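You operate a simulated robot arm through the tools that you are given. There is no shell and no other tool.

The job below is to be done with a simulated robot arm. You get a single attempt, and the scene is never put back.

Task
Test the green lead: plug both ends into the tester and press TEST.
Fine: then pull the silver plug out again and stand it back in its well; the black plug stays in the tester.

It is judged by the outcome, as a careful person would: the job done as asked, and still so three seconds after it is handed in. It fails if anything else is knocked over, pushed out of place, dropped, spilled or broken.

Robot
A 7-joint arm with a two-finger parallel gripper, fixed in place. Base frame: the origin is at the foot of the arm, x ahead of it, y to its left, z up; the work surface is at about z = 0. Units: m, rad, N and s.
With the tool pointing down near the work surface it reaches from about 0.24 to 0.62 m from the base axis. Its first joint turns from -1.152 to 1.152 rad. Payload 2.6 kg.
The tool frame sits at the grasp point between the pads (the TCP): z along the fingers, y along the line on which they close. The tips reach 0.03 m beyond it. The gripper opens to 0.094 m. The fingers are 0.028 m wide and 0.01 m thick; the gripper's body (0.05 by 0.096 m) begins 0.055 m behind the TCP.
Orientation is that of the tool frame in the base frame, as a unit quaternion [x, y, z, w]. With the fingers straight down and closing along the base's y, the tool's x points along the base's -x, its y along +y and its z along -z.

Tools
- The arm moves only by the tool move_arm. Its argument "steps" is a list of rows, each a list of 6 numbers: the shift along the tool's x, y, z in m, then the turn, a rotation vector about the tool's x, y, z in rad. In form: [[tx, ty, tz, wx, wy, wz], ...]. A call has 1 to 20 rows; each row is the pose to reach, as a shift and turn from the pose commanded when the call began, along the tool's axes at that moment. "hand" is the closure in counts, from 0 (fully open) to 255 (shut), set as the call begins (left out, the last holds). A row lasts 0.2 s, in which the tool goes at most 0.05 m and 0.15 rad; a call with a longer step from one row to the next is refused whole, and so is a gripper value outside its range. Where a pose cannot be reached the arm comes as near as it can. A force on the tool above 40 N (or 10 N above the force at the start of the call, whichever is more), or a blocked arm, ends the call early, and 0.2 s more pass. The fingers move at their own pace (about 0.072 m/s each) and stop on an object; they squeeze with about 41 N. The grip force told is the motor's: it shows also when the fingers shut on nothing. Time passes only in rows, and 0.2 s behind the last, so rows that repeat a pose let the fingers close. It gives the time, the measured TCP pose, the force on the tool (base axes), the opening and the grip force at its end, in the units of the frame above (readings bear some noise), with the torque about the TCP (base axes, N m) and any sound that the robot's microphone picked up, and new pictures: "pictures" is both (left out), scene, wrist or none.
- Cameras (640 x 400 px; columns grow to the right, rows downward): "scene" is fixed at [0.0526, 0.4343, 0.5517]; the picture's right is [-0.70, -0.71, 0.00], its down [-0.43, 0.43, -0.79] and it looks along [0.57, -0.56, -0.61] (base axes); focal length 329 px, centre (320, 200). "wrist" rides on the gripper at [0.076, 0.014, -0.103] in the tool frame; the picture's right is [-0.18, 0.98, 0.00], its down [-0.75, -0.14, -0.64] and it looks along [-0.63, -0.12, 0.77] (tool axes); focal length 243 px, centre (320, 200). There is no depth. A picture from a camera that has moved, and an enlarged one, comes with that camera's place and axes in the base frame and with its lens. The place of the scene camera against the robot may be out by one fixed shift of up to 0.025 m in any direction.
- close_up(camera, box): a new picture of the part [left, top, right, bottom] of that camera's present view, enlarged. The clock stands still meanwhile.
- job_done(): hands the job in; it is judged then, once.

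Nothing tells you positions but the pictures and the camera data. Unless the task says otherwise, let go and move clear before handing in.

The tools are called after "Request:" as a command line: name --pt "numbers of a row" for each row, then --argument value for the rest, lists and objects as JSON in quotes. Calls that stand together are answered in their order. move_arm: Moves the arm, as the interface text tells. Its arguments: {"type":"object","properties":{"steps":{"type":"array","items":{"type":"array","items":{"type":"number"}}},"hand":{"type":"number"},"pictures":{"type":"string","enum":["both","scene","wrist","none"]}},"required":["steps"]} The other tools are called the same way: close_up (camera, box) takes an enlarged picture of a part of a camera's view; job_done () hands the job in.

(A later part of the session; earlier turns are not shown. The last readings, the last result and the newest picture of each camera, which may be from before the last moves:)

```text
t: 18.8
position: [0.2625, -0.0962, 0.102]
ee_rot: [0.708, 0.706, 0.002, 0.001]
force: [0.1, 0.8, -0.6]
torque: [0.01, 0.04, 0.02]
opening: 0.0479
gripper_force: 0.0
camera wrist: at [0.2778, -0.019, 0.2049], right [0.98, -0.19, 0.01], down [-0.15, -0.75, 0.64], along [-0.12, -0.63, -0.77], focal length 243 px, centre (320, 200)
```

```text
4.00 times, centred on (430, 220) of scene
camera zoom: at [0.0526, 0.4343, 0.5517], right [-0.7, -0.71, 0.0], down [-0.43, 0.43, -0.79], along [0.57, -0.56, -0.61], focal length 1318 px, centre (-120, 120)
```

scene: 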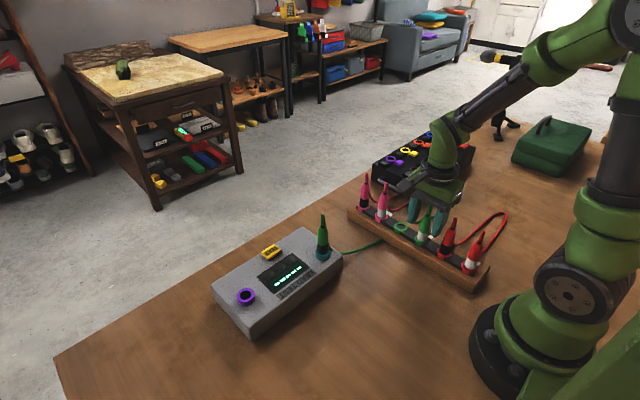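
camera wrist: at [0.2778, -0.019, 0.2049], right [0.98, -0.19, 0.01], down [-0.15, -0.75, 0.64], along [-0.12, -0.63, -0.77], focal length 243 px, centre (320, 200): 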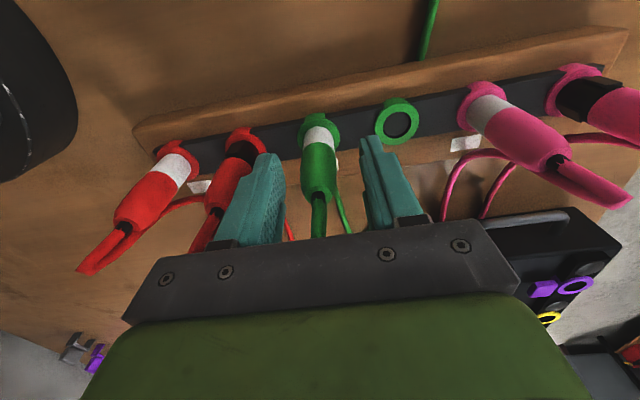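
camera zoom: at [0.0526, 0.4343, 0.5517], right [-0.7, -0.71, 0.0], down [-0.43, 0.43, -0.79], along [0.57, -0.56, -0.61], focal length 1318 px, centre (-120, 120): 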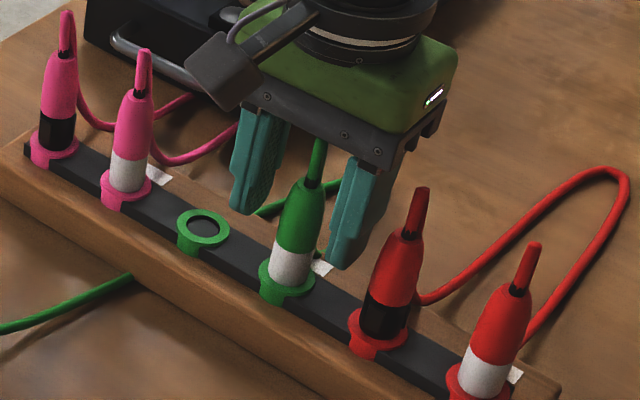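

Fingers straddle the silver plug cleanly. I'll close and lift it straight up.

Request:
move_arm --pt "0 -0.001 0 0 0 0" --pt "0 -0.001 0 0 0 0" --pt "0 -0.001 0 0 0 0" --pt "0 -0.001 0 0 0 0" --hand 255 --pictures "none"

Request:
close_up --camera "wrist" --box '[220, 110, 420, 235]'

Request:
move_arm --pt "0 0 -0.01 0 0 0" --pt "0 0 -0.02 0 0 0" --pt "0 0 -0.03 0 0 0" --pt "0 0 -0.045 0 0 0" --pt "0 0 -0.06 0 0 0" --pt "0 0 -0.08 0 0 0" --pt "0 0 -0.08 0 0 0"

Request:
close_up --camera "scene" --box '[290, 150, 490, 280]'

Request:
close_up --camera "wrist" --box '[220, 60, 420, 185]'

```text
t: 19.8
position: [0.2617, -0.096, 0.1029]
ee_rot: [0.708, 0.706, 0.003, 0.002]
force: [-0.5, -0.7, 0.0]
torque: [0.03, 0.01, -0.03]
opening: 0.02
gripper_force: 41.1
```

```text
3.20 times, centred on (320, 172) of wrist
camera zoom: at [0.2765, -0.0191, 0.2053], right [0.98, -0.19, 0.0], down [-0.15, -0.75, 0.64], along [-0.12, -0.63, -0.77], focal length 776 px, centre (320, 288)
```

zoom: 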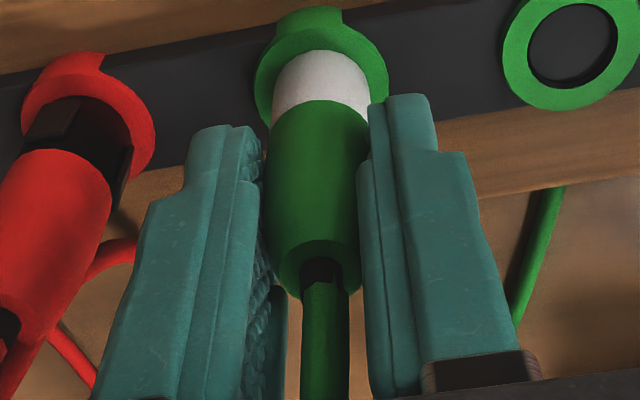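

```text
t: 21.4
position: [0.2615, -0.0946, 0.1832]
ee_rot: [0.708, 0.706, 0.002, 0.001]
force: [0.1, -0.5, -0.2]
torque: [0.0, -0.02, -0.01]
opening: 0.0199
gripper_force: 41.1
camera wrist: at [0.276, -0.0189, 0.2856], right [0.98, -0.19, 0.0], down [-0.15, -0.75, 0.64], along [-0.12, -0.63, -0.77], focal length 243 px, centre (320, 200)
```

scene: 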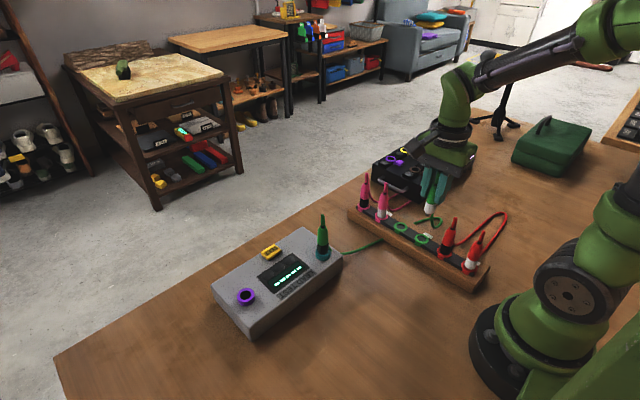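
wrist: 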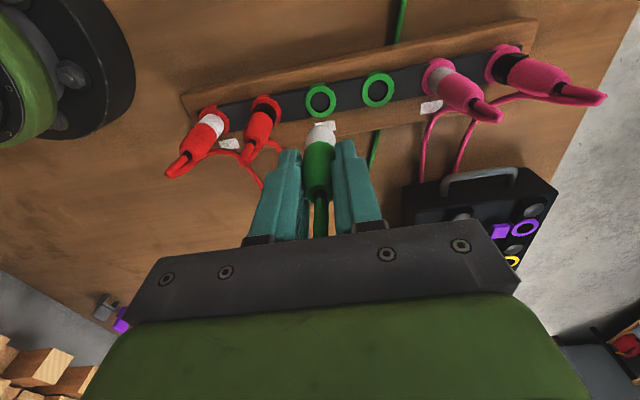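

```text
3.08 times, centred on (390, 215) of scene
camera zoom: at [0.0526, 0.4343, 0.5517], right [-0.7, -0.71, 0.0], down [-0.43, 0.43, -0.79], along [0.57, -0.56, -0.61], focal length 1014 px, centre (105, 154)
```

zoom: 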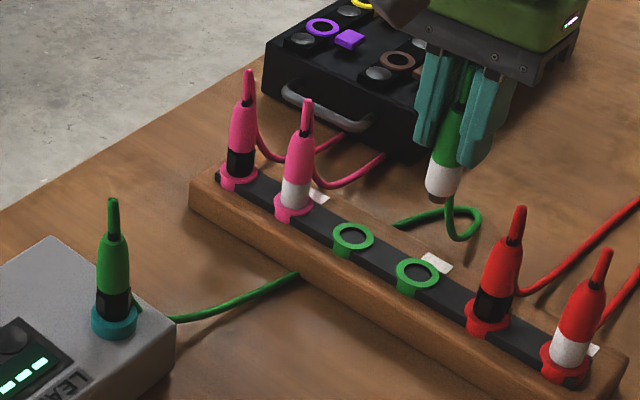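

```text
3.20 times, centred on (320, 122) of wrist
camera zoom: at [0.276, -0.0189, 0.2856], right [0.98, -0.19, 0.0], down [-0.15, -0.75, 0.64], along [-0.12, -0.63, -0.77], focal length 776 px, centre (320, 448)
```

zoom: 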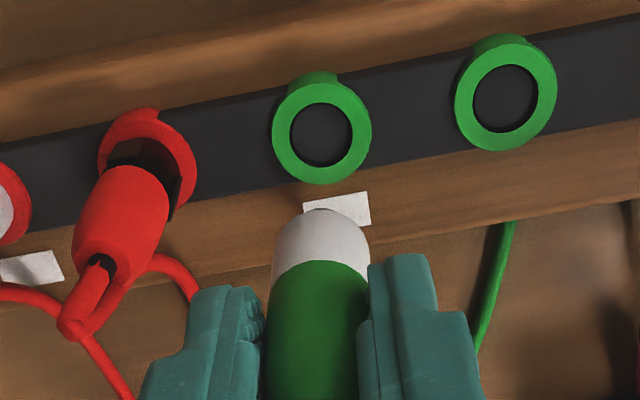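

The silver plug is out. I'll carry it around the robot side of the tester to hover over the purple socket, keeping the lead away from TEST and the black plug.

Request:
move_arm --pt "0.04 0 -0.02 0 0 0" --pt "0.085 0.002 -0.03 0 0 0" --pt "0.13 0.004 -0.03 0 0 0" --pt "0.175 0.006 -0.03 0 0 0" --pt "0.22 0.01 -0.03 0 0 0" --pt "0.26 0.025 -0.03 0 0 0" --pt "0.295 0.05 -0.03 0 0 0" --pt "0.325 0.08 -0.03 0 0 0" --pt "0.35 0.11 -0.03 0 0 0" --pt "0.365 0.128 -0.02 0 0 0" --pt "0.377 0.1375 0.0 0 0 0" --pt "0.377 0.1375 0.0 0 0 0"

Request:
close_up --camera "wrist" --box '[260, 70, 380, 170]'

Request:
close_up --camera "scene" --box '[200, 190, 380, 330]'

```text
t: 24.0
position: [0.3997, 0.2808, 0.1846]
ee_rot: [0.708, 0.706, 0.002, 0.001]
force: [0.4, -1.3, -0.7]
torque: [0.03, 0.02, 0.0]
opening: 0.02
gripper_force: 41.0
camera wrist: at [0.4146, 0.3569, 0.2873], right [0.98, -0.19, 0.01], down [-0.15, -0.75, 0.64], along [-0.12, -0.63, -0.77], focal length 243 px, centre (320, 200)
```

scene: 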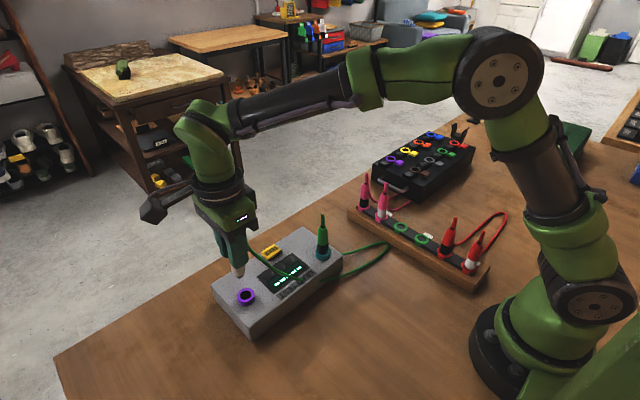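
wrist: 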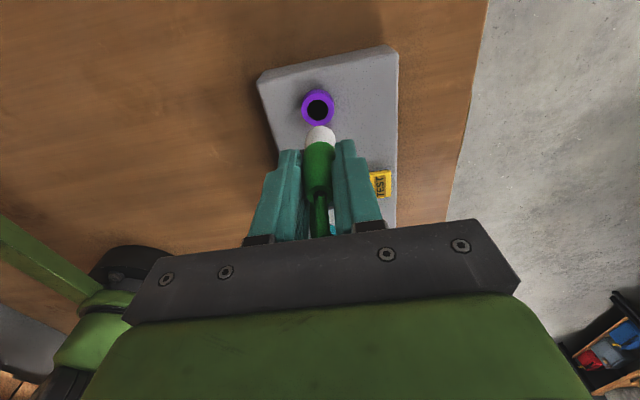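

```text
4.00 times, centred on (320, 120) of wrist
camera zoom: at [0.4146, 0.3569, 0.2873], right [0.98, -0.19, 0.01], down [-0.15, -0.75, 0.64], along [-0.12, -0.63, -0.77], focal length 970 px, centre (320, 520)
```

zoom: 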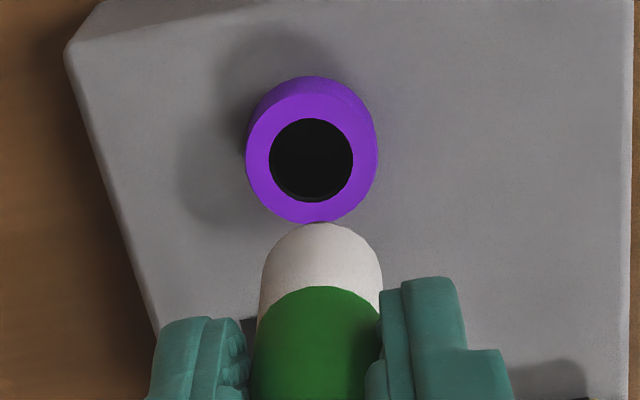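

```text
2.86 times, centred on (290, 260) of scene
camera zoom: at [0.0526, 0.4343, 0.5517], right [-0.7, -0.71, 0.0], down [-0.43, 0.43, -0.79], along [0.57, -0.56, -0.61], focal length 941 px, centre (406, 29)
```

zoom: 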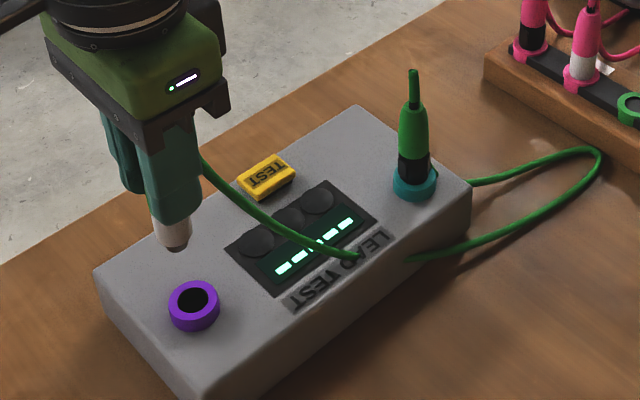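

The silver plug hangs just in front of the purple socket. I'll shift about 2 mm in -x, lower to just above the ring and recheck both views.

Request:
move_arm --pt "0 -0.0018 0.013 0 0 0" --pt "0 -0.0018 0.026 0 0 0" --pt "0 -0.0018 0.038 0 0 0" --pt "0 -0.0018 0.038 0 0 0" --pictures "none"

Request:
close_up --camera "wrist" --box '[290, 90, 350, 150]'

Request:
close_up --camera "scene" --box '[220, 255, 270, 305]'

```text
t: 25.0
position: [0.3975, 0.2807, 0.1455]
ee_rot: [0.709, 0.705, 0.003, 0.0]
force: [0.2, -0.1, -0.8]
torque: [0.01, 0.0, 0.01]
opening: 0.02
gripper_force: 41.2
```

```text
6.67 times, centred on (320, 120) of wrist
camera zoom: at [0.4127, 0.357, 0.2491], right [0.98, -0.19, 0.0], down [-0.15, -0.75, 0.64], along [-0.12, -0.63, -0.77], focal length 1618 px, centre (320, 733)
```

zoom: 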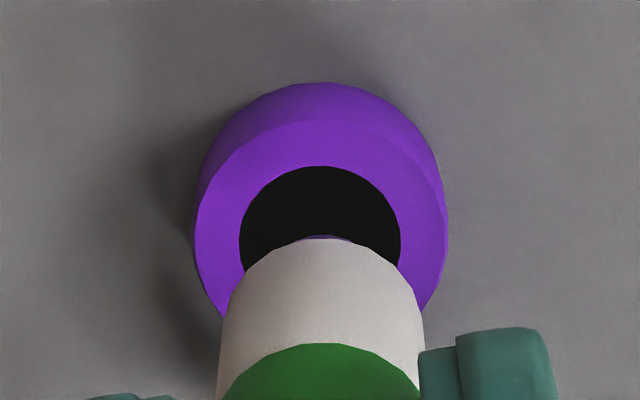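

```text
8.00 times, centred on (245, 280) of scene
camera zoom: at [0.0526, 0.4343, 0.5517], right [-0.7, -0.71, 0.0], down [-0.43, 0.43, -0.79], along [0.57, -0.56, -0.61], focal length 2635 px, centre (920, -440)
```

zoom: 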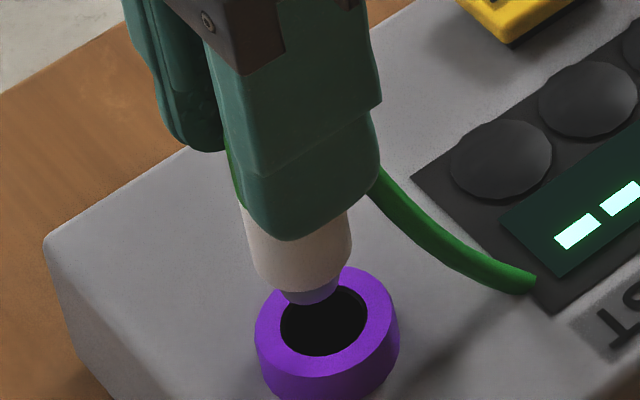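

Alignment is within about 2 mm and the chamfered tip will guide it. I'll nudge -1.5 mm in y and lower it in.

Request:
move_arm --pt "-0.0015 0 0.002 0 0 0" --pt "-0.0015 0 0.007 0 0 0" --pt "-0.0015 0 0.012 0 0 0" --pt "-0.0015 0 0.016 0 0 0" --pt "-0.0015 0 0.016 0 0 0" --pictures "none"

Request:
close_up --camera "wrist" --box '[290, 90, 350, 150]'

Request:
close_up --camera "scene" --box '[220, 255, 270, 305]'

```text
t: 26.2
position: [0.397, 0.2797, 0.13]
ee_rot: [0.708, 0.706, 0.002, 0.001]
force: [1.0, -0.2, 0.0]
torque: [0.02, -0.01, 0.03]
opening: 0.0198
gripper_force: 40.7
```

```text
6.67 times, centred on (320, 120) of wrist
camera zoom: at [0.4129, 0.3557, 0.2325], right [0.98, -0.19, 0.01], down [-0.15, -0.75, 0.64], along [-0.12, -0.63, -0.77], focal length 1618 px, centre (320, 733)
```

zoom: 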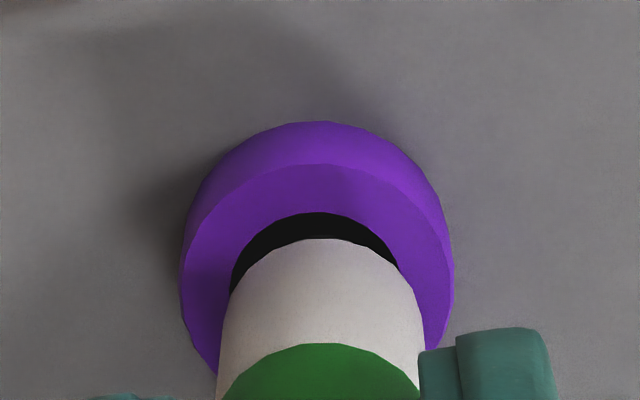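

```text
8.00 times, centred on (245, 280) of scene
camera zoom: at [0.0526, 0.4343, 0.5517], right [-0.7, -0.71, 0.0], down [-0.43, 0.43, -0.79], along [0.57, -0.56, -0.61], focal length 2635 px, centre (920, -440)
```

zoom: 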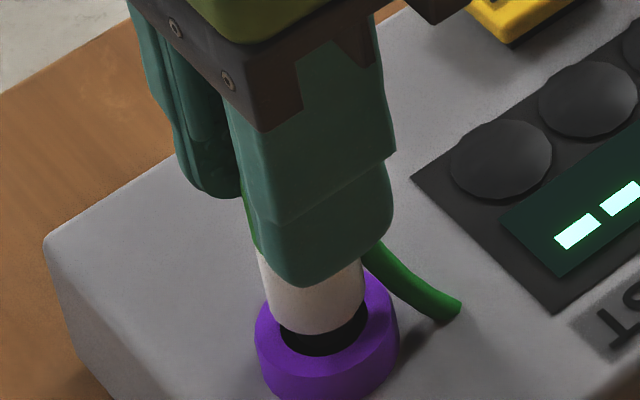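

Request:
move_arm --pt "0 0 0.004 0 0 0" --pt "0 0 0.008 0 0 0" --pt "0 0 0.012 0 0 0" --pt "0 0 0.016 0 0 0" --pt "0 0 0.02 0 0 0" --pictures "none"

Request:
close_up --camera "wrist" --box '[290, 90, 350, 150]'

Request:
close_up --camera "scene" --box '[220, 255, 270, 305]'

```text
t: 27.4
position: [0.3991, 0.2816, 0.1181]
ee_rot: [0.708, 0.706, 0.007, 0.001]
force: [-0.9, -0.4, 4.1]
torque: [-0.02, 0.11, 0.05]
opening: 0.0202
gripper_force: 41.0
stopped in row 5: the force on the tool passed its limit at 42 N (the readings are from after the stop); the commanded pose is now the measured one
```

```text
6.67 times, centred on (320, 120) of wrist
camera zoom: at [0.4132, 0.3566, 0.2209], right [0.98, -0.19, 0.01], down [-0.15, -0.76, 0.63], along [-0.11, -0.62, -0.77], focal length 1618 px, centre (320, 733)
```

zoom: 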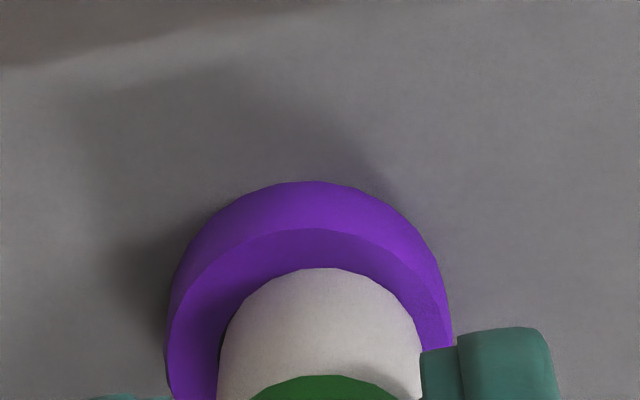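

```text
8.00 times, centred on (245, 280) of scene
camera zoom: at [0.0526, 0.4343, 0.5517], right [-0.7, -0.71, 0.0], down [-0.43, 0.43, -0.79], along [0.57, -0.56, -0.61], focal length 2635 px, centre (920, -440)
```

zoom: 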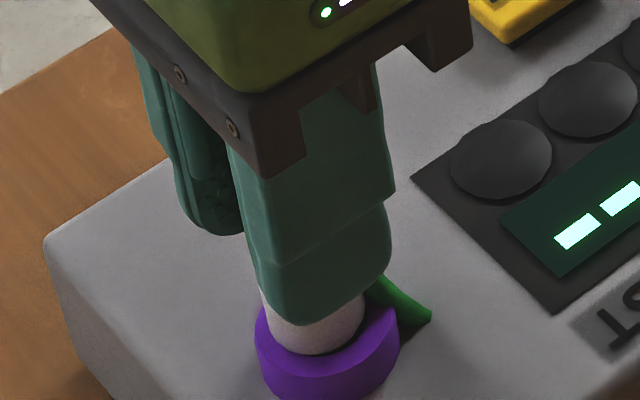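

It seated with a 42 N stop at about the same depth as the black plug. Now I'll release, rise and look.

Request:
move_arm --pt "0 0 0 0 0 0" --pt "0 0 0 0 0 0" --pt "0 0 0 0 0 0" --hand 125 --pictures "none"

Request:
move_arm --pt "0 0 -0.03 0 0 0" --pt "0 0 -0.065 0 0 0" --pt "0 0 -0.1 0 0 0" --pt "0 0 -0.1 0 0 0"

Request:
close_up --camera "scene" --box '[200, 190, 400, 340]'

Request:
close_up --camera "wrist" --box '[240, 40, 420, 240]'

```text
t: 28.2
position: [0.3996, 0.281, 0.1173]
ee_rot: [0.708, 0.706, 0.007, 0.001]
force: [0.6, 0.5, -0.6]
torque: [0.03, 0.02, 0.03]
opening: 0.048
gripper_force: 0.0
```

```text
t: 29.2
position: [0.3979, 0.2794, 0.2182]
ee_rot: [0.708, 0.706, 0.007, 0.002]
force: [0.5, -0.2, 0.5]
torque: [0.0, 0.0, 0.0]
opening: 0.0478
gripper_force: 0.0
camera wrist: at [0.4123, 0.3556, 0.3211], right [0.98, -0.19, 0.01], down [-0.15, -0.76, 0.63], along [-0.11, -0.62, -0.77], focal length 243 px, centre (320, 200)
```

scene: 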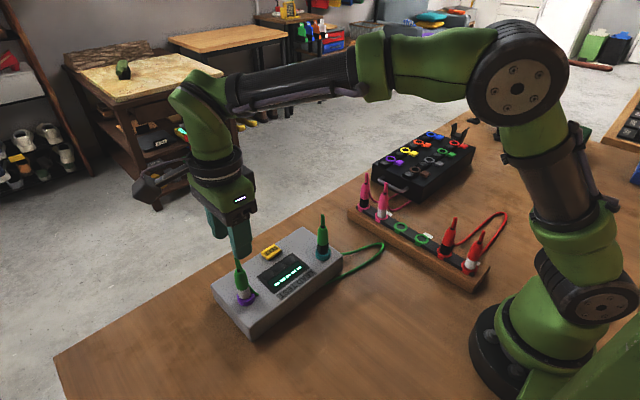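
wrist: 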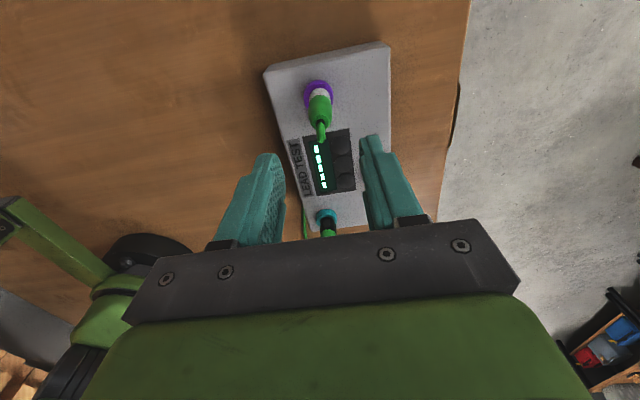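

```text
2.67 times, centred on (300, 265) of scene
camera zoom: at [0.0526, 0.4343, 0.5517], right [-0.7, -0.71, 0.0], down [-0.43, 0.43, -0.79], along [0.57, -0.56, -0.61], focal length 878 px, centre (373, 27)
```

zoom: 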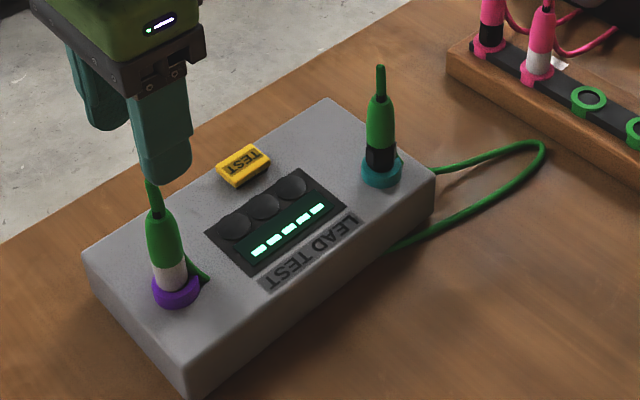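

```text
2.00 times, centred on (330, 140) of wrist
camera zoom: at [0.4123, 0.3556, 0.3211], right [0.98, -0.19, 0.01], down [-0.15, -0.76, 0.63], along [-0.11, -0.62, -0.77], focal length 485 px, centre (300, 320)
```

zoom: 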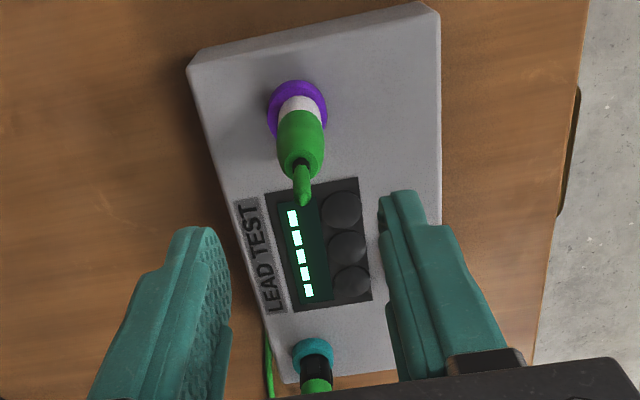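

Both plugs are upright in the tester. Next I'll move over the TEST button (about 0.4535, 0.180) with the fingers closed, and check before pressing.

Request:
move_arm --pt "-0.03 0.015 0.0 0.0113 -0.0085 -0.003" --pt "-0.06 0.035 0.0 0.0113 -0.0085 -0.003" --pt "-0.09 0.05 0.0 0.0113 -0.0085 -0.003" --pt "-0.0994 0.0555 0.02 0.0113 -0.0085 -0.003" --pt "-0.0994 0.0555 0.06 0.0113 -0.0085 -0.003" --pt "-0.0994 0.0555 0.1 0.0113 -0.0085 -0.003" --pt "-0.0994 0.0555 0.1 0.0113 -0.0085 -0.003" --hand 255

Request:
close_up --camera "wrist" --box '[250, 80, 390, 200]'

Request:
close_up --camera "scene" --box '[200, 190, 360, 310]'

```text
t: 30.8
position: [0.4532, 0.1803, 0.1169]
ee_rot: [0.707, 0.707, 0.0, 0.0]
force: [0.1, -0.8, -0.2]
torque: [-0.01, -0.01, -0.04]
opening: 0.0
gripper_force: 33.1
camera wrist: at [0.469, 0.2569, 0.2195], right [0.98, -0.18, 0.0], down [-0.14, -0.75, 0.64], along [-0.12, -0.63, -0.77], focal length 243 px, centre (320, 200)
```

scene: 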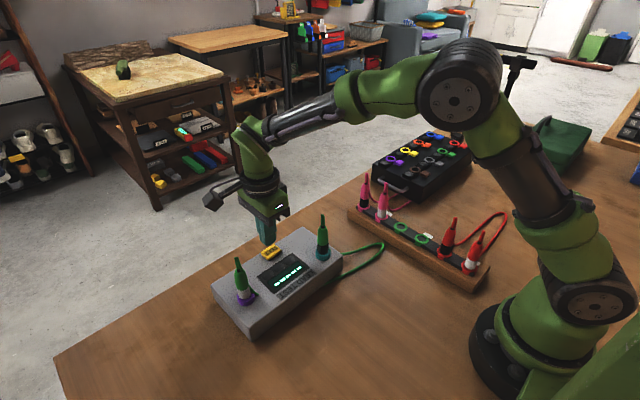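
wrist: 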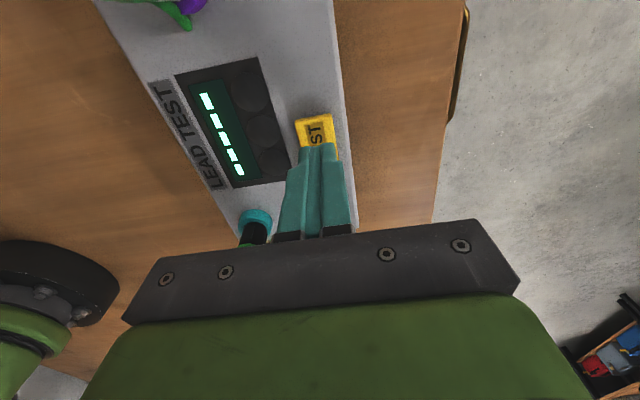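

```text
3.33 times, centred on (320, 140) of wrist
camera zoom: at [0.469, 0.2569, 0.2195], right [0.98, -0.18, 0.0], down [-0.14, -0.75, 0.64], along [-0.12, -0.63, -0.77], focal length 809 px, centre (320, 400)
```

zoom: 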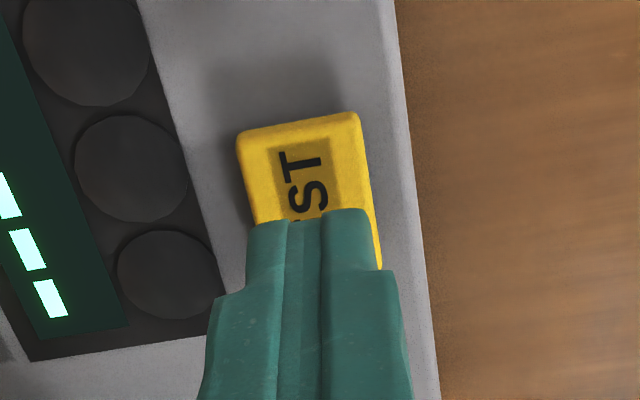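

```text
3.33 times, centred on (280, 250) of scene
camera zoom: at [0.0526, 0.4343, 0.5517], right [-0.7, -0.71, 0.0], down [-0.43, 0.43, -0.79], along [0.57, -0.56, -0.61], focal length 1098 px, centre (453, 33)
```

zoom: 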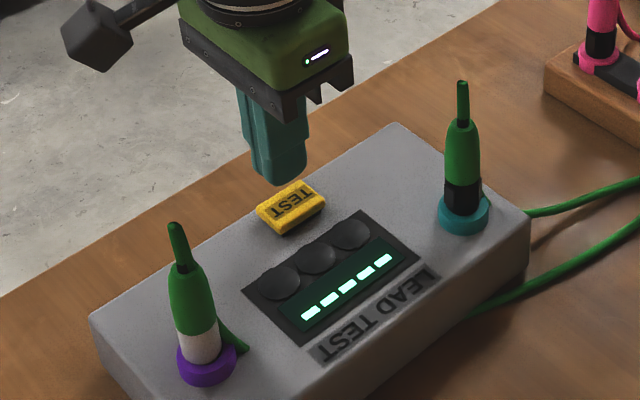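

The closed fingertips are centred over the TEST button. Pressing gently.

Request:
move_arm --pt "0 0 0.008 0 0 0" --pt "0 0 0.016 0 0 0" --pt "0 0 0.022 0 0 0" --pt "0 0 0.022 0 0 0" --pictures "scene"

Request:
close_up --camera "scene" --box '[230, 210, 330, 290]'

```text
t: 31.8
position: [0.4531, 0.1803, 0.0938]
ee_rot: [0.707, 0.707, 0.0, -0.001]
force: [-0.2, -0.5, 0.1]
torque: [0.0, 0.03, 0.01]
opening: 0.0
gripper_force: 32.9
```

scene: 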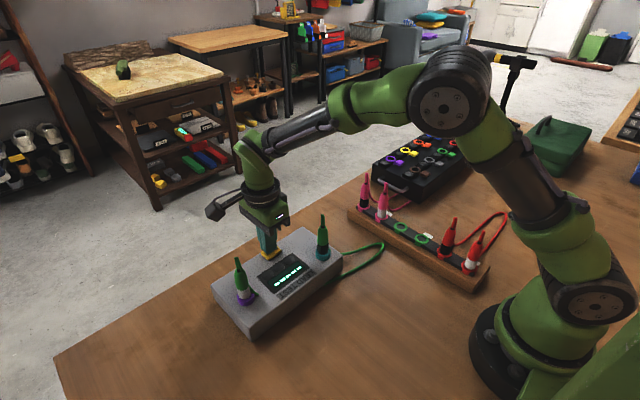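

```text
5.00 times, centred on (280, 250) of scene
camera zoom: at [0.0526, 0.4343, 0.5517], right [-0.7, -0.71, 0.0], down [-0.43, 0.43, -0.79], along [0.57, -0.56, -0.61], focal length 1647 px, centre (520, -50)
```

zoom: 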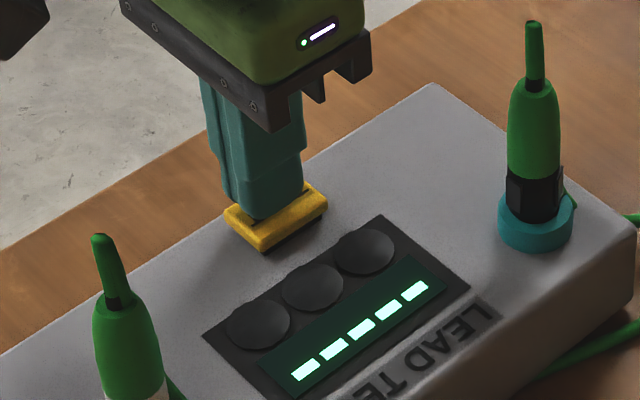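

Request:
move_arm --pt "0 0 0.002 0 0 0" --pt "0 0 0.004 0 0 0" --pt "0 0 0.006 0 0 0" --pt "0 0 0.007 0 0 0" --pictures "none"

Request:
close_up --camera "scene" --box '[230, 210, 330, 290]'

```text
t: 32.8
position: [0.4552, 0.1812, 0.0887]
ee_rot: [0.707, 0.707, 0.001, 0.0]
force: [1.0, 0.6, 2.9]
torque: [0.02, 0.01, 0.01]
opening: 0.0001
gripper_force: 33.3
heard: click
```

```text
5.00 times, centred on (280, 250) of scene
camera zoom: at [0.0526, 0.4343, 0.5517], right [-0.7, -0.71, 0.0], down [-0.43, 0.43, -0.79], along [0.57, -0.56, -0.61], focal length 1647 px, centre (520, -50)
```

zoom: 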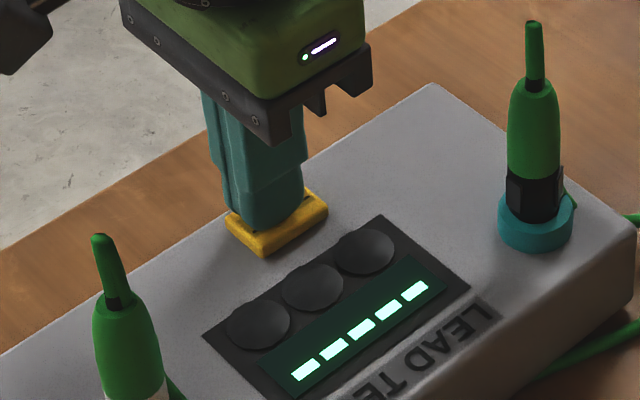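

A click was heard from the button, so I'll raise the hand and read the tester.

Request:
move_arm --pt "0 0 -0.01 0 0 0" --pt "0 0 -0.03 0 0 0" --pt "0 0 -0.05 0 0 0" --pt "0 0 -0.05 0 0 0"

Request:
close_up --camera "scene" --box '[200, 190, 360, 310]'

Request:
close_up --camera "wrist" --box '[100, 0, 360, 220]'

```text
t: 33.8
position: [0.4543, 0.1816, 0.1388]
ee_rot: [0.707, 0.707, -0.001, 0.0]
force: [-0.2, 0.8, 0.2]
torque: [0.02, 0.01, -0.01]
opening: 0.0
gripper_force: 33.1
camera wrist: at [0.4691, 0.2579, 0.2405], right [0.98, -0.18, 0.0], down [-0.14, -0.75, 0.64], along [-0.12, -0.63, -0.77], focal length 243 px, centre (320, 200)
```

scene: 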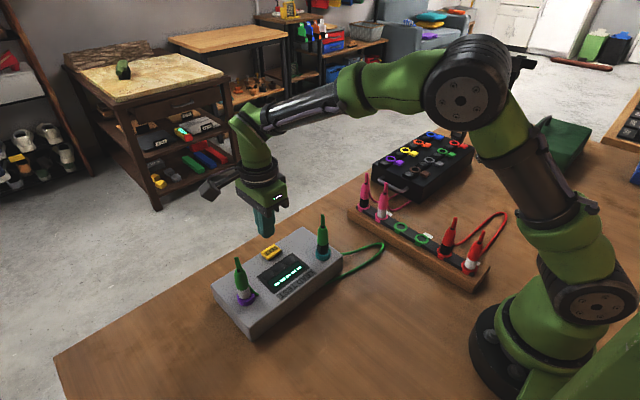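
wrist: 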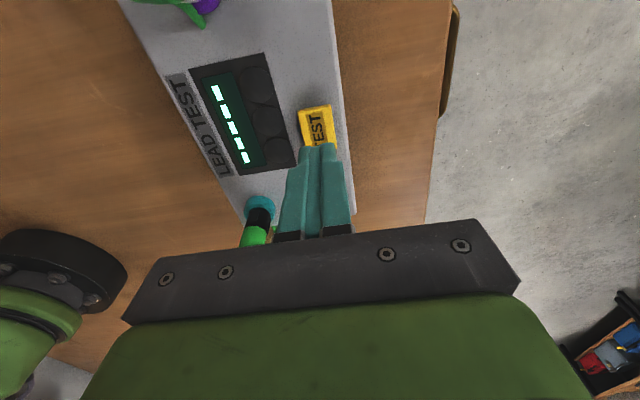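

```text
3.33 times, centred on (280, 250) of scene
camera zoom: at [0.0526, 0.4343, 0.5517], right [-0.7, -0.71, 0.0], down [-0.43, 0.43, -0.79], along [0.57, -0.56, -0.61], focal length 1098 px, centre (453, 33)
```

zoom: 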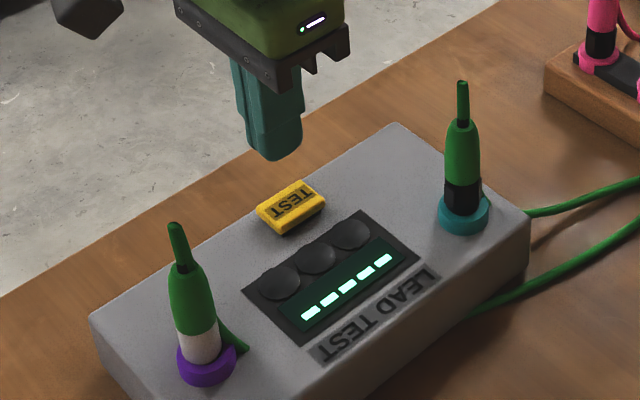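

```text
1.82 times, centred on (230, 110) of wrist
camera zoom: at [0.4691, 0.2579, 0.2405], right [0.98, -0.18, 0.0], down [-0.14, -0.75, 0.64], along [-0.12, -0.63, -0.77], focal length 441 px, centre (484, 364)
```

zoom: 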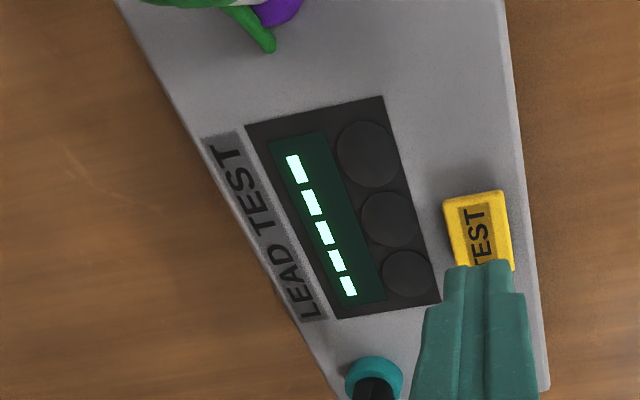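

The display still shows dashes and no lamp is lit. I'll wait a moment and inspect how deep the plugs sit.

Request:
move_arm --pt "0 0 -0.03 0 0 0" --pt "0 0 -0.06 0 0 0" --pt "0 0 -0.06 0 0 0" --pt "0 0 -0.06 0 0 0" --pt "0 0 -0.06 0 0 0" --pt "0 0 -0.06 0 0 0" --pt "0 0 -0.06 0 0 0" --pt "0 0 -0.06 0 0 0"

Request:
close_up --camera "scene" --box '[215, 245, 275, 315]'

Request:
close_up --camera "scene" --box '[295, 205, 355, 275]'

Request:
close_up --camera "scene" --box '[350, 170, 410, 240]'

Request:
close_up --camera "scene" --box '[430, 210, 490, 280]'

Request:
close_up --camera "scene" --box '[240, 235, 330, 310]'

```text
t: 35.6
position: [0.4543, 0.1816, 0.1976]
ee_rot: [0.707, 0.707, 0.0, 0.0]
force: [-0.7, -0.1, -0.1]
torque: [0.04, 0.01, 0.0]
opening: 0.0001
gripper_force: 33.6
camera wrist: at [0.4698, 0.2578, 0.3009], right [0.98, -0.18, 0.0], down [-0.14, -0.75, 0.64], along [-0.12, -0.63, -0.77], focal length 243 px, centre (320, 200)
```

scene: 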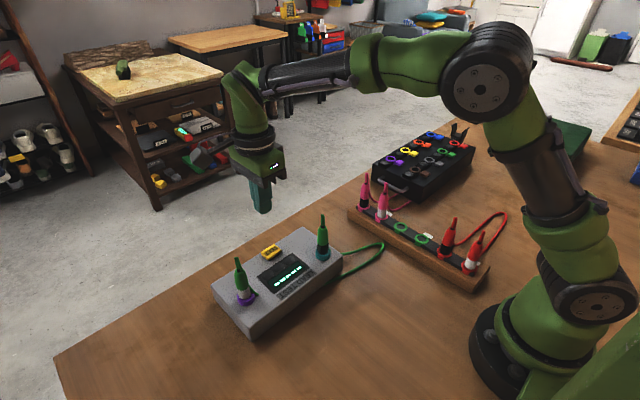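
wrist: 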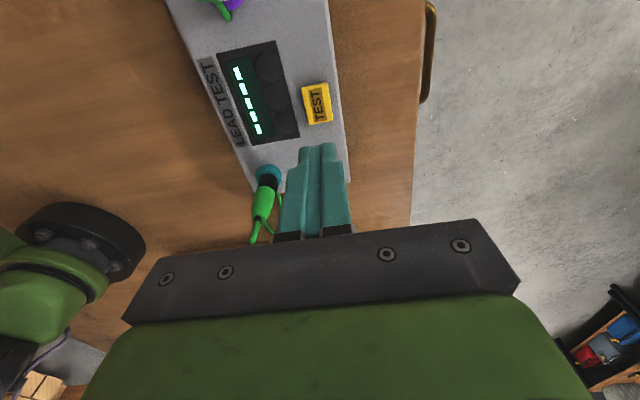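

```text
5.71 times, centred on (245, 280) of scene
camera zoom: at [0.0526, 0.4343, 0.5517], right [-0.7, -0.71, 0.0], down [-0.43, 0.43, -0.79], along [0.57, -0.56, -0.61], focal length 1882 px, centre (749, -257)
```

zoom: 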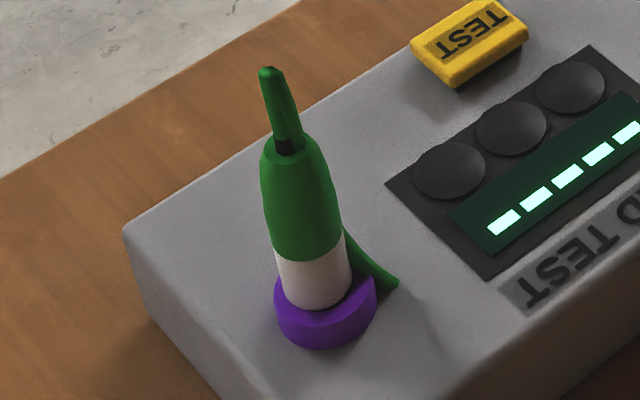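

```text
5.71 times, centred on (325, 240) of scene
camera zoom: at [0.0526, 0.4343, 0.5517], right [-0.7, -0.71, 0.0], down [-0.43, 0.43, -0.79], along [0.57, -0.56, -0.61], focal length 1882 px, centre (291, -29)
```

zoom: 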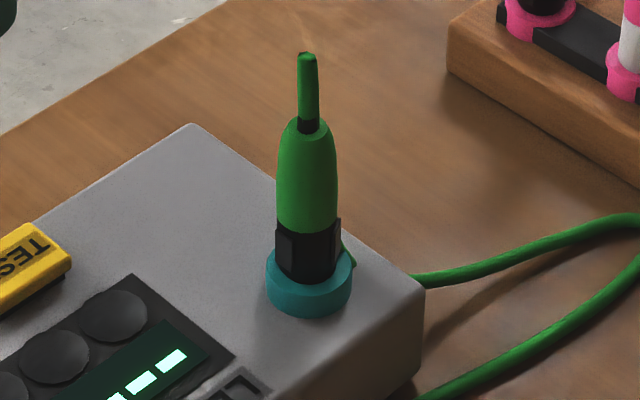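

```text
5.71 times, centred on (380, 205) of scene
camera zoom: at [0.0526, 0.4343, 0.5517], right [-0.7, -0.71, 0.0], down [-0.43, 0.43, -0.79], along [0.57, -0.56, -0.61], focal length 1882 px, centre (-23, 171)
```

zoom: 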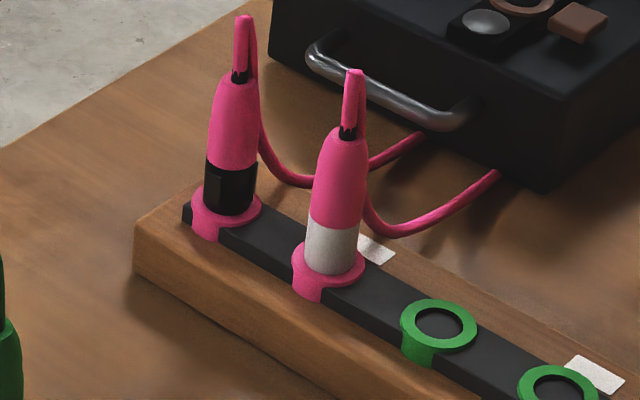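

```text
5.71 times, centred on (460, 245) of scene
camera zoom: at [0.0526, 0.4343, 0.5517], right [-0.7, -0.71, 0.0], down [-0.43, 0.43, -0.79], along [0.57, -0.56, -0.61], focal length 1882 px, centre (-480, -57)
```

zoom: 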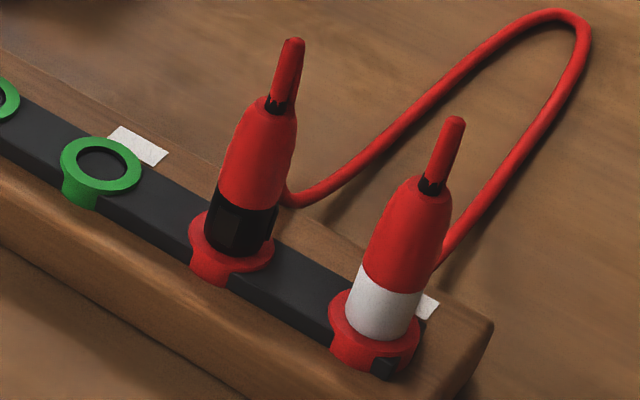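

```text
5.33 times, centred on (285, 272) of scene
camera zoom: at [0.0526, 0.4343, 0.5517], right [-0.7, -0.71, 0.0], down [-0.43, 0.43, -0.79], along [0.57, -0.56, -0.61], focal length 1757 px, centre (507, -187)
```

zoom: 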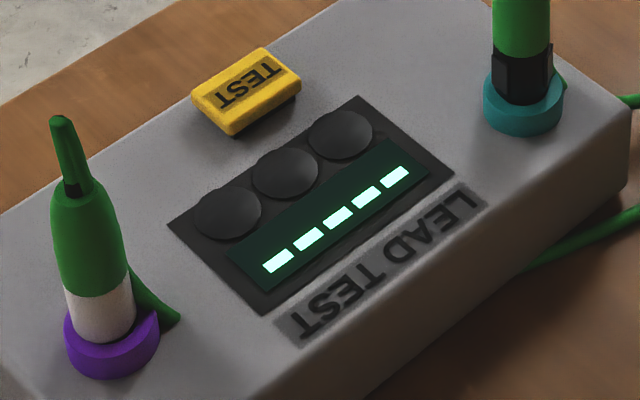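

No reading after 2 s, so the lead isn't making contact. The black plug looks about 3–4 mm less deep than the silver one. I'll go back over the black plug and inspect it from close up.

Request:
move_arm --pt "0 0 -0.025 0 0 0" --pt "-0.03 -0.03 -0.025 0 0 0" --pt "-0.06 -0.06 -0.025 0 0 0" --pt "-0.0776 -0.077 -0.02 0 0 0" --pt "-0.0776 -0.077 0.005 0 0 0" --pt "-0.0776 -0.077 0.035 0 0 0" --pt "-0.0776 -0.077 0.035 0 0 0" --hand 125

Request:
close_up --camera "wrist" --box '[280, 80, 370, 170]'

Request:
close_up --camera "scene" --box '[300, 215, 350, 265]'

```text
t: 37.2
position: [0.3777, 0.1036, 0.164]
ee_rot: [0.707, 0.707, 0.0, 0.001]
force: [-1.1, -0.2, 0.0]
torque: [-0.03, 0.0, 0.0]
opening: 0.0476
gripper_force: 0.1
camera wrist: at [0.3923, 0.18, 0.2656], right [0.98, -0.18, 0.0], down [-0.14, -0.75, 0.64], along [-0.12, -0.63, -0.77], focal length 243 px, centre (320, 200)
```

scene: 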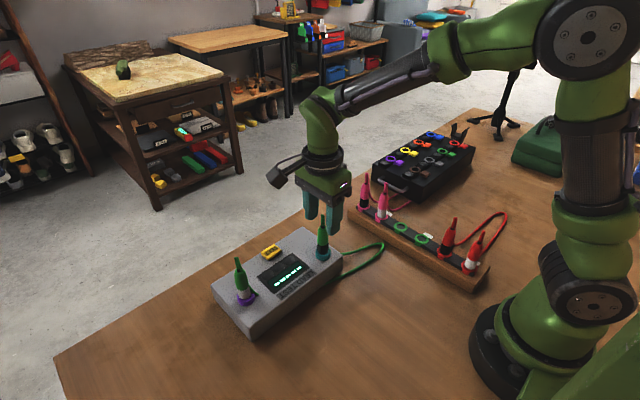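
wrist: 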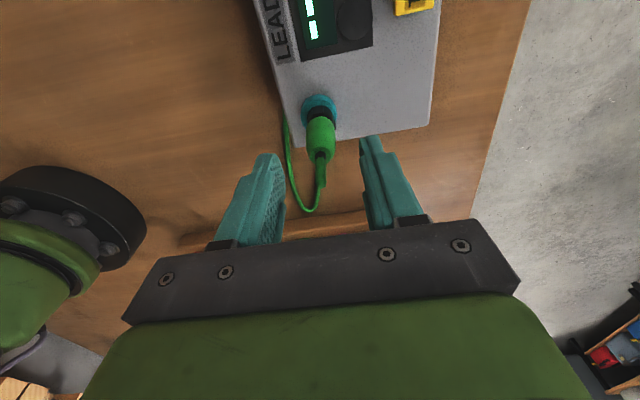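

```text
4.44 times, centred on (325, 125) of wrist
camera zoom: at [0.3923, 0.18, 0.2656], right [0.98, -0.18, 0.0], down [-0.14, -0.75, 0.64], along [-0.12, -0.63, -0.77], focal length 1078 px, centre (298, 533)
```

zoom: 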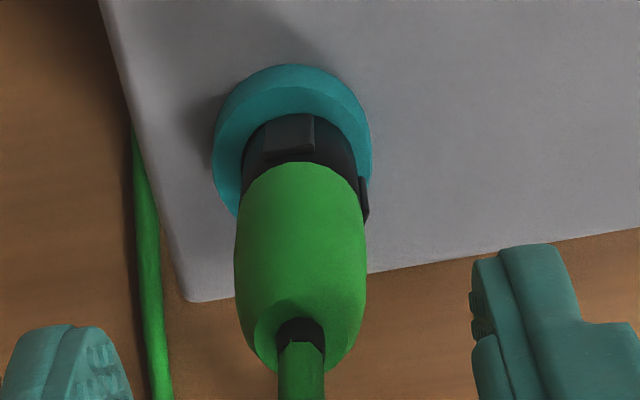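

```text
8.00 times, centred on (325, 240) of scene
camera zoom: at [0.0526, 0.4343, 0.5517], right [-0.7, -0.71, 0.0], down [-0.43, 0.43, -0.79], along [0.57, -0.56, -0.61], focal length 2635 px, centre (280, -120)
```

zoom: 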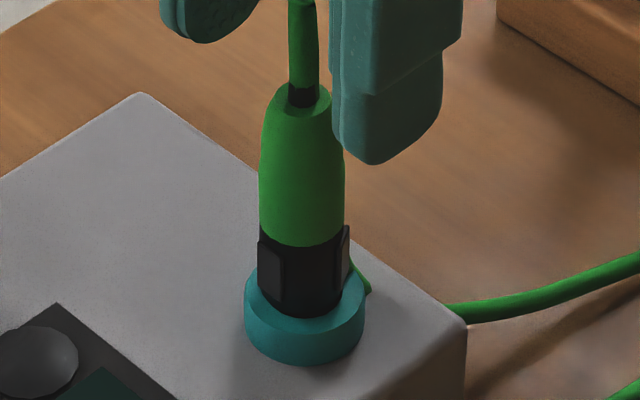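

The black plug looks straight, and its depth matches the well depth. To rule out incomplete seating I'll grip it lower and press down again slowly.

Request:
move_arm --pt "0 0 0.02 0 0 0" --pt "0 0 0.04 0 0 0" --pt "0 0 0.05 0 0 0" --pt "0 0 0.05 0 0 0" --pictures "none"

Request:
move_arm --pt "0 0 0 0 0 0" --pt "0 0 0 0 0 0" --pt "0 0 0 0 0 0" --pt "0 0 0 0 0 0" --hand 255 --pictures "none"

Request:
close_up --camera "scene" --box '[300, 215, 350, 265]'

Request:
move_arm --pt "0 0 0.001 0 0 0" --pt "0 0 0.002 0 0 0" --pt "0 0 0.003 0 0 0" --pt "0 0 0.004 0 0 0" --pt "0 0 0.005 0 0 0" --pt "0 0 0.005 0 0 0" --pictures "none"

Request:
close_up --camera "scene" --box '[300, 215, 350, 265]'

```text
t: 38.2
position: [0.3765, 0.1035, 0.1131]
ee_rot: [0.707, 0.707, -0.001, 0.0]
force: [-0.6, 0.0, 0.3]
torque: [-0.01, -0.01, 0.0]
opening: 0.0479
gripper_force: 0.2
```

```text
t: 39.2
position: [0.3779, 0.1043, 0.1134]
ee_rot: [0.707, 0.708, 0.0, 0.0]
force: [-0.1, -0.7, 0.3]
torque: [-0.03, -0.01, -0.02]
opening: 0.0203
gripper_force: 41.3
```

```text
8.00 times, centred on (325, 240) of scene
camera zoom: at [0.0526, 0.4343, 0.5517], right [-0.7, -0.71, 0.0], down [-0.43, 0.43, -0.79], along [0.57, -0.56, -0.61], focal length 2635 px, centre (280, -120)
```

zoom: 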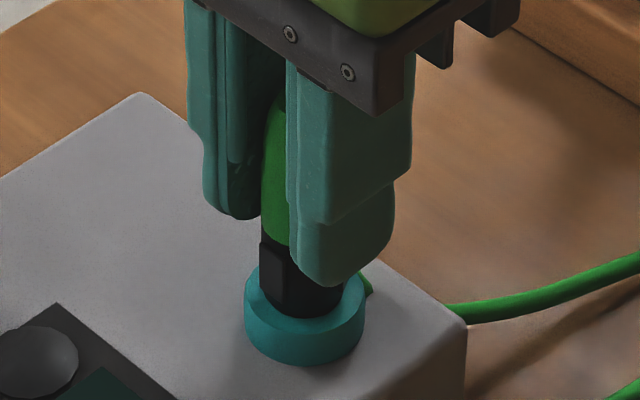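

```text
t: 40.6
position: [0.3777, 0.1041, 0.1091]
ee_rot: [0.707, 0.707, 0.002, 0.0]
force: [-6.3, 1.5, 30.6]
torque: [0.1, 0.31, -0.04]
opening: 0.0203
gripper_force: 41.0
```

```text
8.00 times, centred on (325, 240) of scene
camera zoom: at [0.0524, 0.4343, 0.5517], right [-0.7, -0.71, 0.0], down [-0.43, 0.43, -0.79], along [0.57, -0.56, -0.61], focal length 2635 px, centre (280, -120)
```

zoom: 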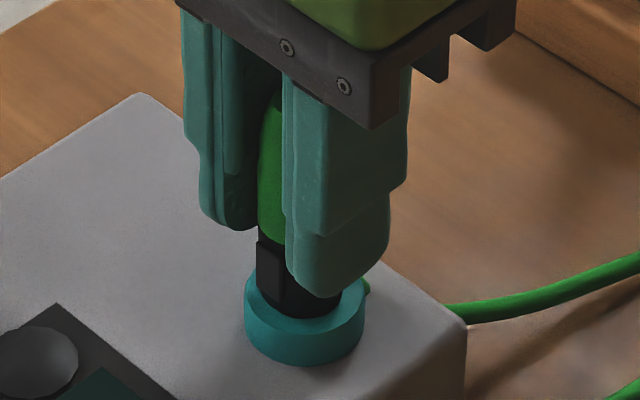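

Pressing with 30 N doesn't move the black plug, so it's on a hard stop or a ledge, with a slight side force. I'll try a small careful wiggle under light pressure to see whether it drops further.

Request:
move_arm --pt "0 0 -0.002 0 0 0" --pt "0.001 0 -0.002 0 0 0" --pt "0.001 0.001 -0.002 0 0 0" --pt "0 0.0015 -0.002 0 0 0" --pt "-0.001 0.001 -0.002 0 0 0" --pt "-0.0015 0 -0.002 0 0 0" --pt "-0.001 -0.001 -0.002 0 0 0" --pt "0 -0.0015 -0.002 0 0 0" --pt "0.001 -0.001 -0.002 0 0 0" --pt "0.0015 0 -0.002 0 0 0" --pt "0 0 -0.002 0 0 0" --pictures "none"

Request:
close_up --camera "scene" --box '[300, 215, 350, 265]'

Request:
close_up --camera "wrist" --box '[290, 90, 350, 150]'

```text
t: 43.0
position: [0.3766, 0.104, 0.1097]
ee_rot: [0.707, 0.707, 0.0, 0.0]
force: [-0.7, -0.2, 0.1]
torque: [0.0, 0.03, 0.01]
opening: 0.0203
gripper_force: 40.8
```

```text
8.00 times, centred on (325, 240) of scene
camera zoom: at [0.0526, 0.4343, 0.5517], right [-0.7, -0.71, 0.0], down [-0.43, 0.43, -0.79], along [0.57, -0.56, -0.61], focal length 2635 px, centre (280, -120)
```

zoom: 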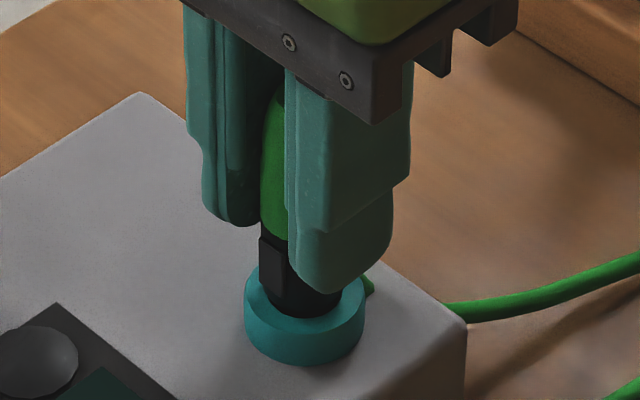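

```text
6.67 times, centred on (320, 120) of wrist
camera zoom: at [0.3923, 0.1803, 0.2126], right [0.98, -0.18, 0.0], down [-0.14, -0.75, 0.64], along [-0.12, -0.63, -0.77], focal length 1618 px, centre (320, 733)
```

zoom: 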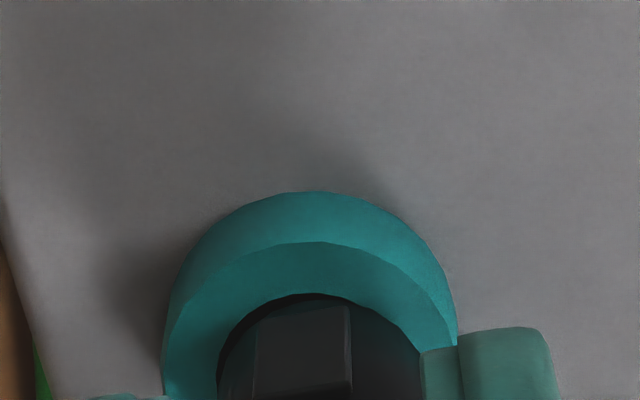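

The plug had lifted off its seat during that wiggle. I'll repeat with slight downward pressure throughout.

Request:
move_arm --pt "0 0 0.001 0 0 0" --pt "0 0 0.0018 0 0 0" --pt "0.0008 0 0.0018 0 0 0" --pt "0.0015 0 0.0018 0 0 0" --pictures "none"

Request:
move_arm --pt "-0.0008 0 0.0 0 0 0" --pt "-0.0015 0 0.0 0 0 0" --pt "-0.0025 0 0 0 0 0" --pt "-0.003 0 0 0 0 0" --pictures "none"

Request:
move_arm --pt "0.0015 0 0 0 0 0" --pt "0.0015 -0.0008 0.0 0 0 0" --pt "0.0015 -0.0015 0.0 0 0 0" --pt "0.0015 -0.0015 0 0 0 0" --pictures "none"

Request:
move_arm --pt "0 0.0015 0 0 0 0" --pt "0 0.0023 0.0 0 0 0" --pt "0 0.003 0.0 0 0 0" --pt "0 0.003 0 0 0 0" --pictures "none"

```text
t: 44.0
position: [0.3778, 0.104, 0.1081]
ee_rot: [0.708, 0.706, 0.0, 0.001]
force: [-1.9, -3.8, 10.5]
torque: [-0.15, 0.07, 0.0]
opening: 0.0204
gripper_force: 40.9
```

```text
t: 45.0
position: [0.3774, 0.103, 0.1079]
ee_rot: [0.707, 0.707, 0.002, 0.0]
force: [-1.0, 6.7, 16.8]
torque: [0.29, 0.01, 0.03]
opening: 0.0205
gripper_force: 41.2
```

```text
t: 46.0
position: [0.3773, 0.1032, 0.1083]
ee_rot: [0.708, 0.707, 0.001, 0.001]
force: [10.3, 2.4, 10.3]
torque: [0.14, -0.41, 0.02]
opening: 0.0204
gripper_force: 40.2
```

```text
t: 47.0
position: [0.3777, 0.1042, 0.1087]
ee_rot: [0.708, 0.706, 0.0, -0.001]
force: [-13.9, -3.4, 30.7]
torque: [-0.21, 0.5, -0.04]
opening: 0.02
gripper_force: 41.7
```

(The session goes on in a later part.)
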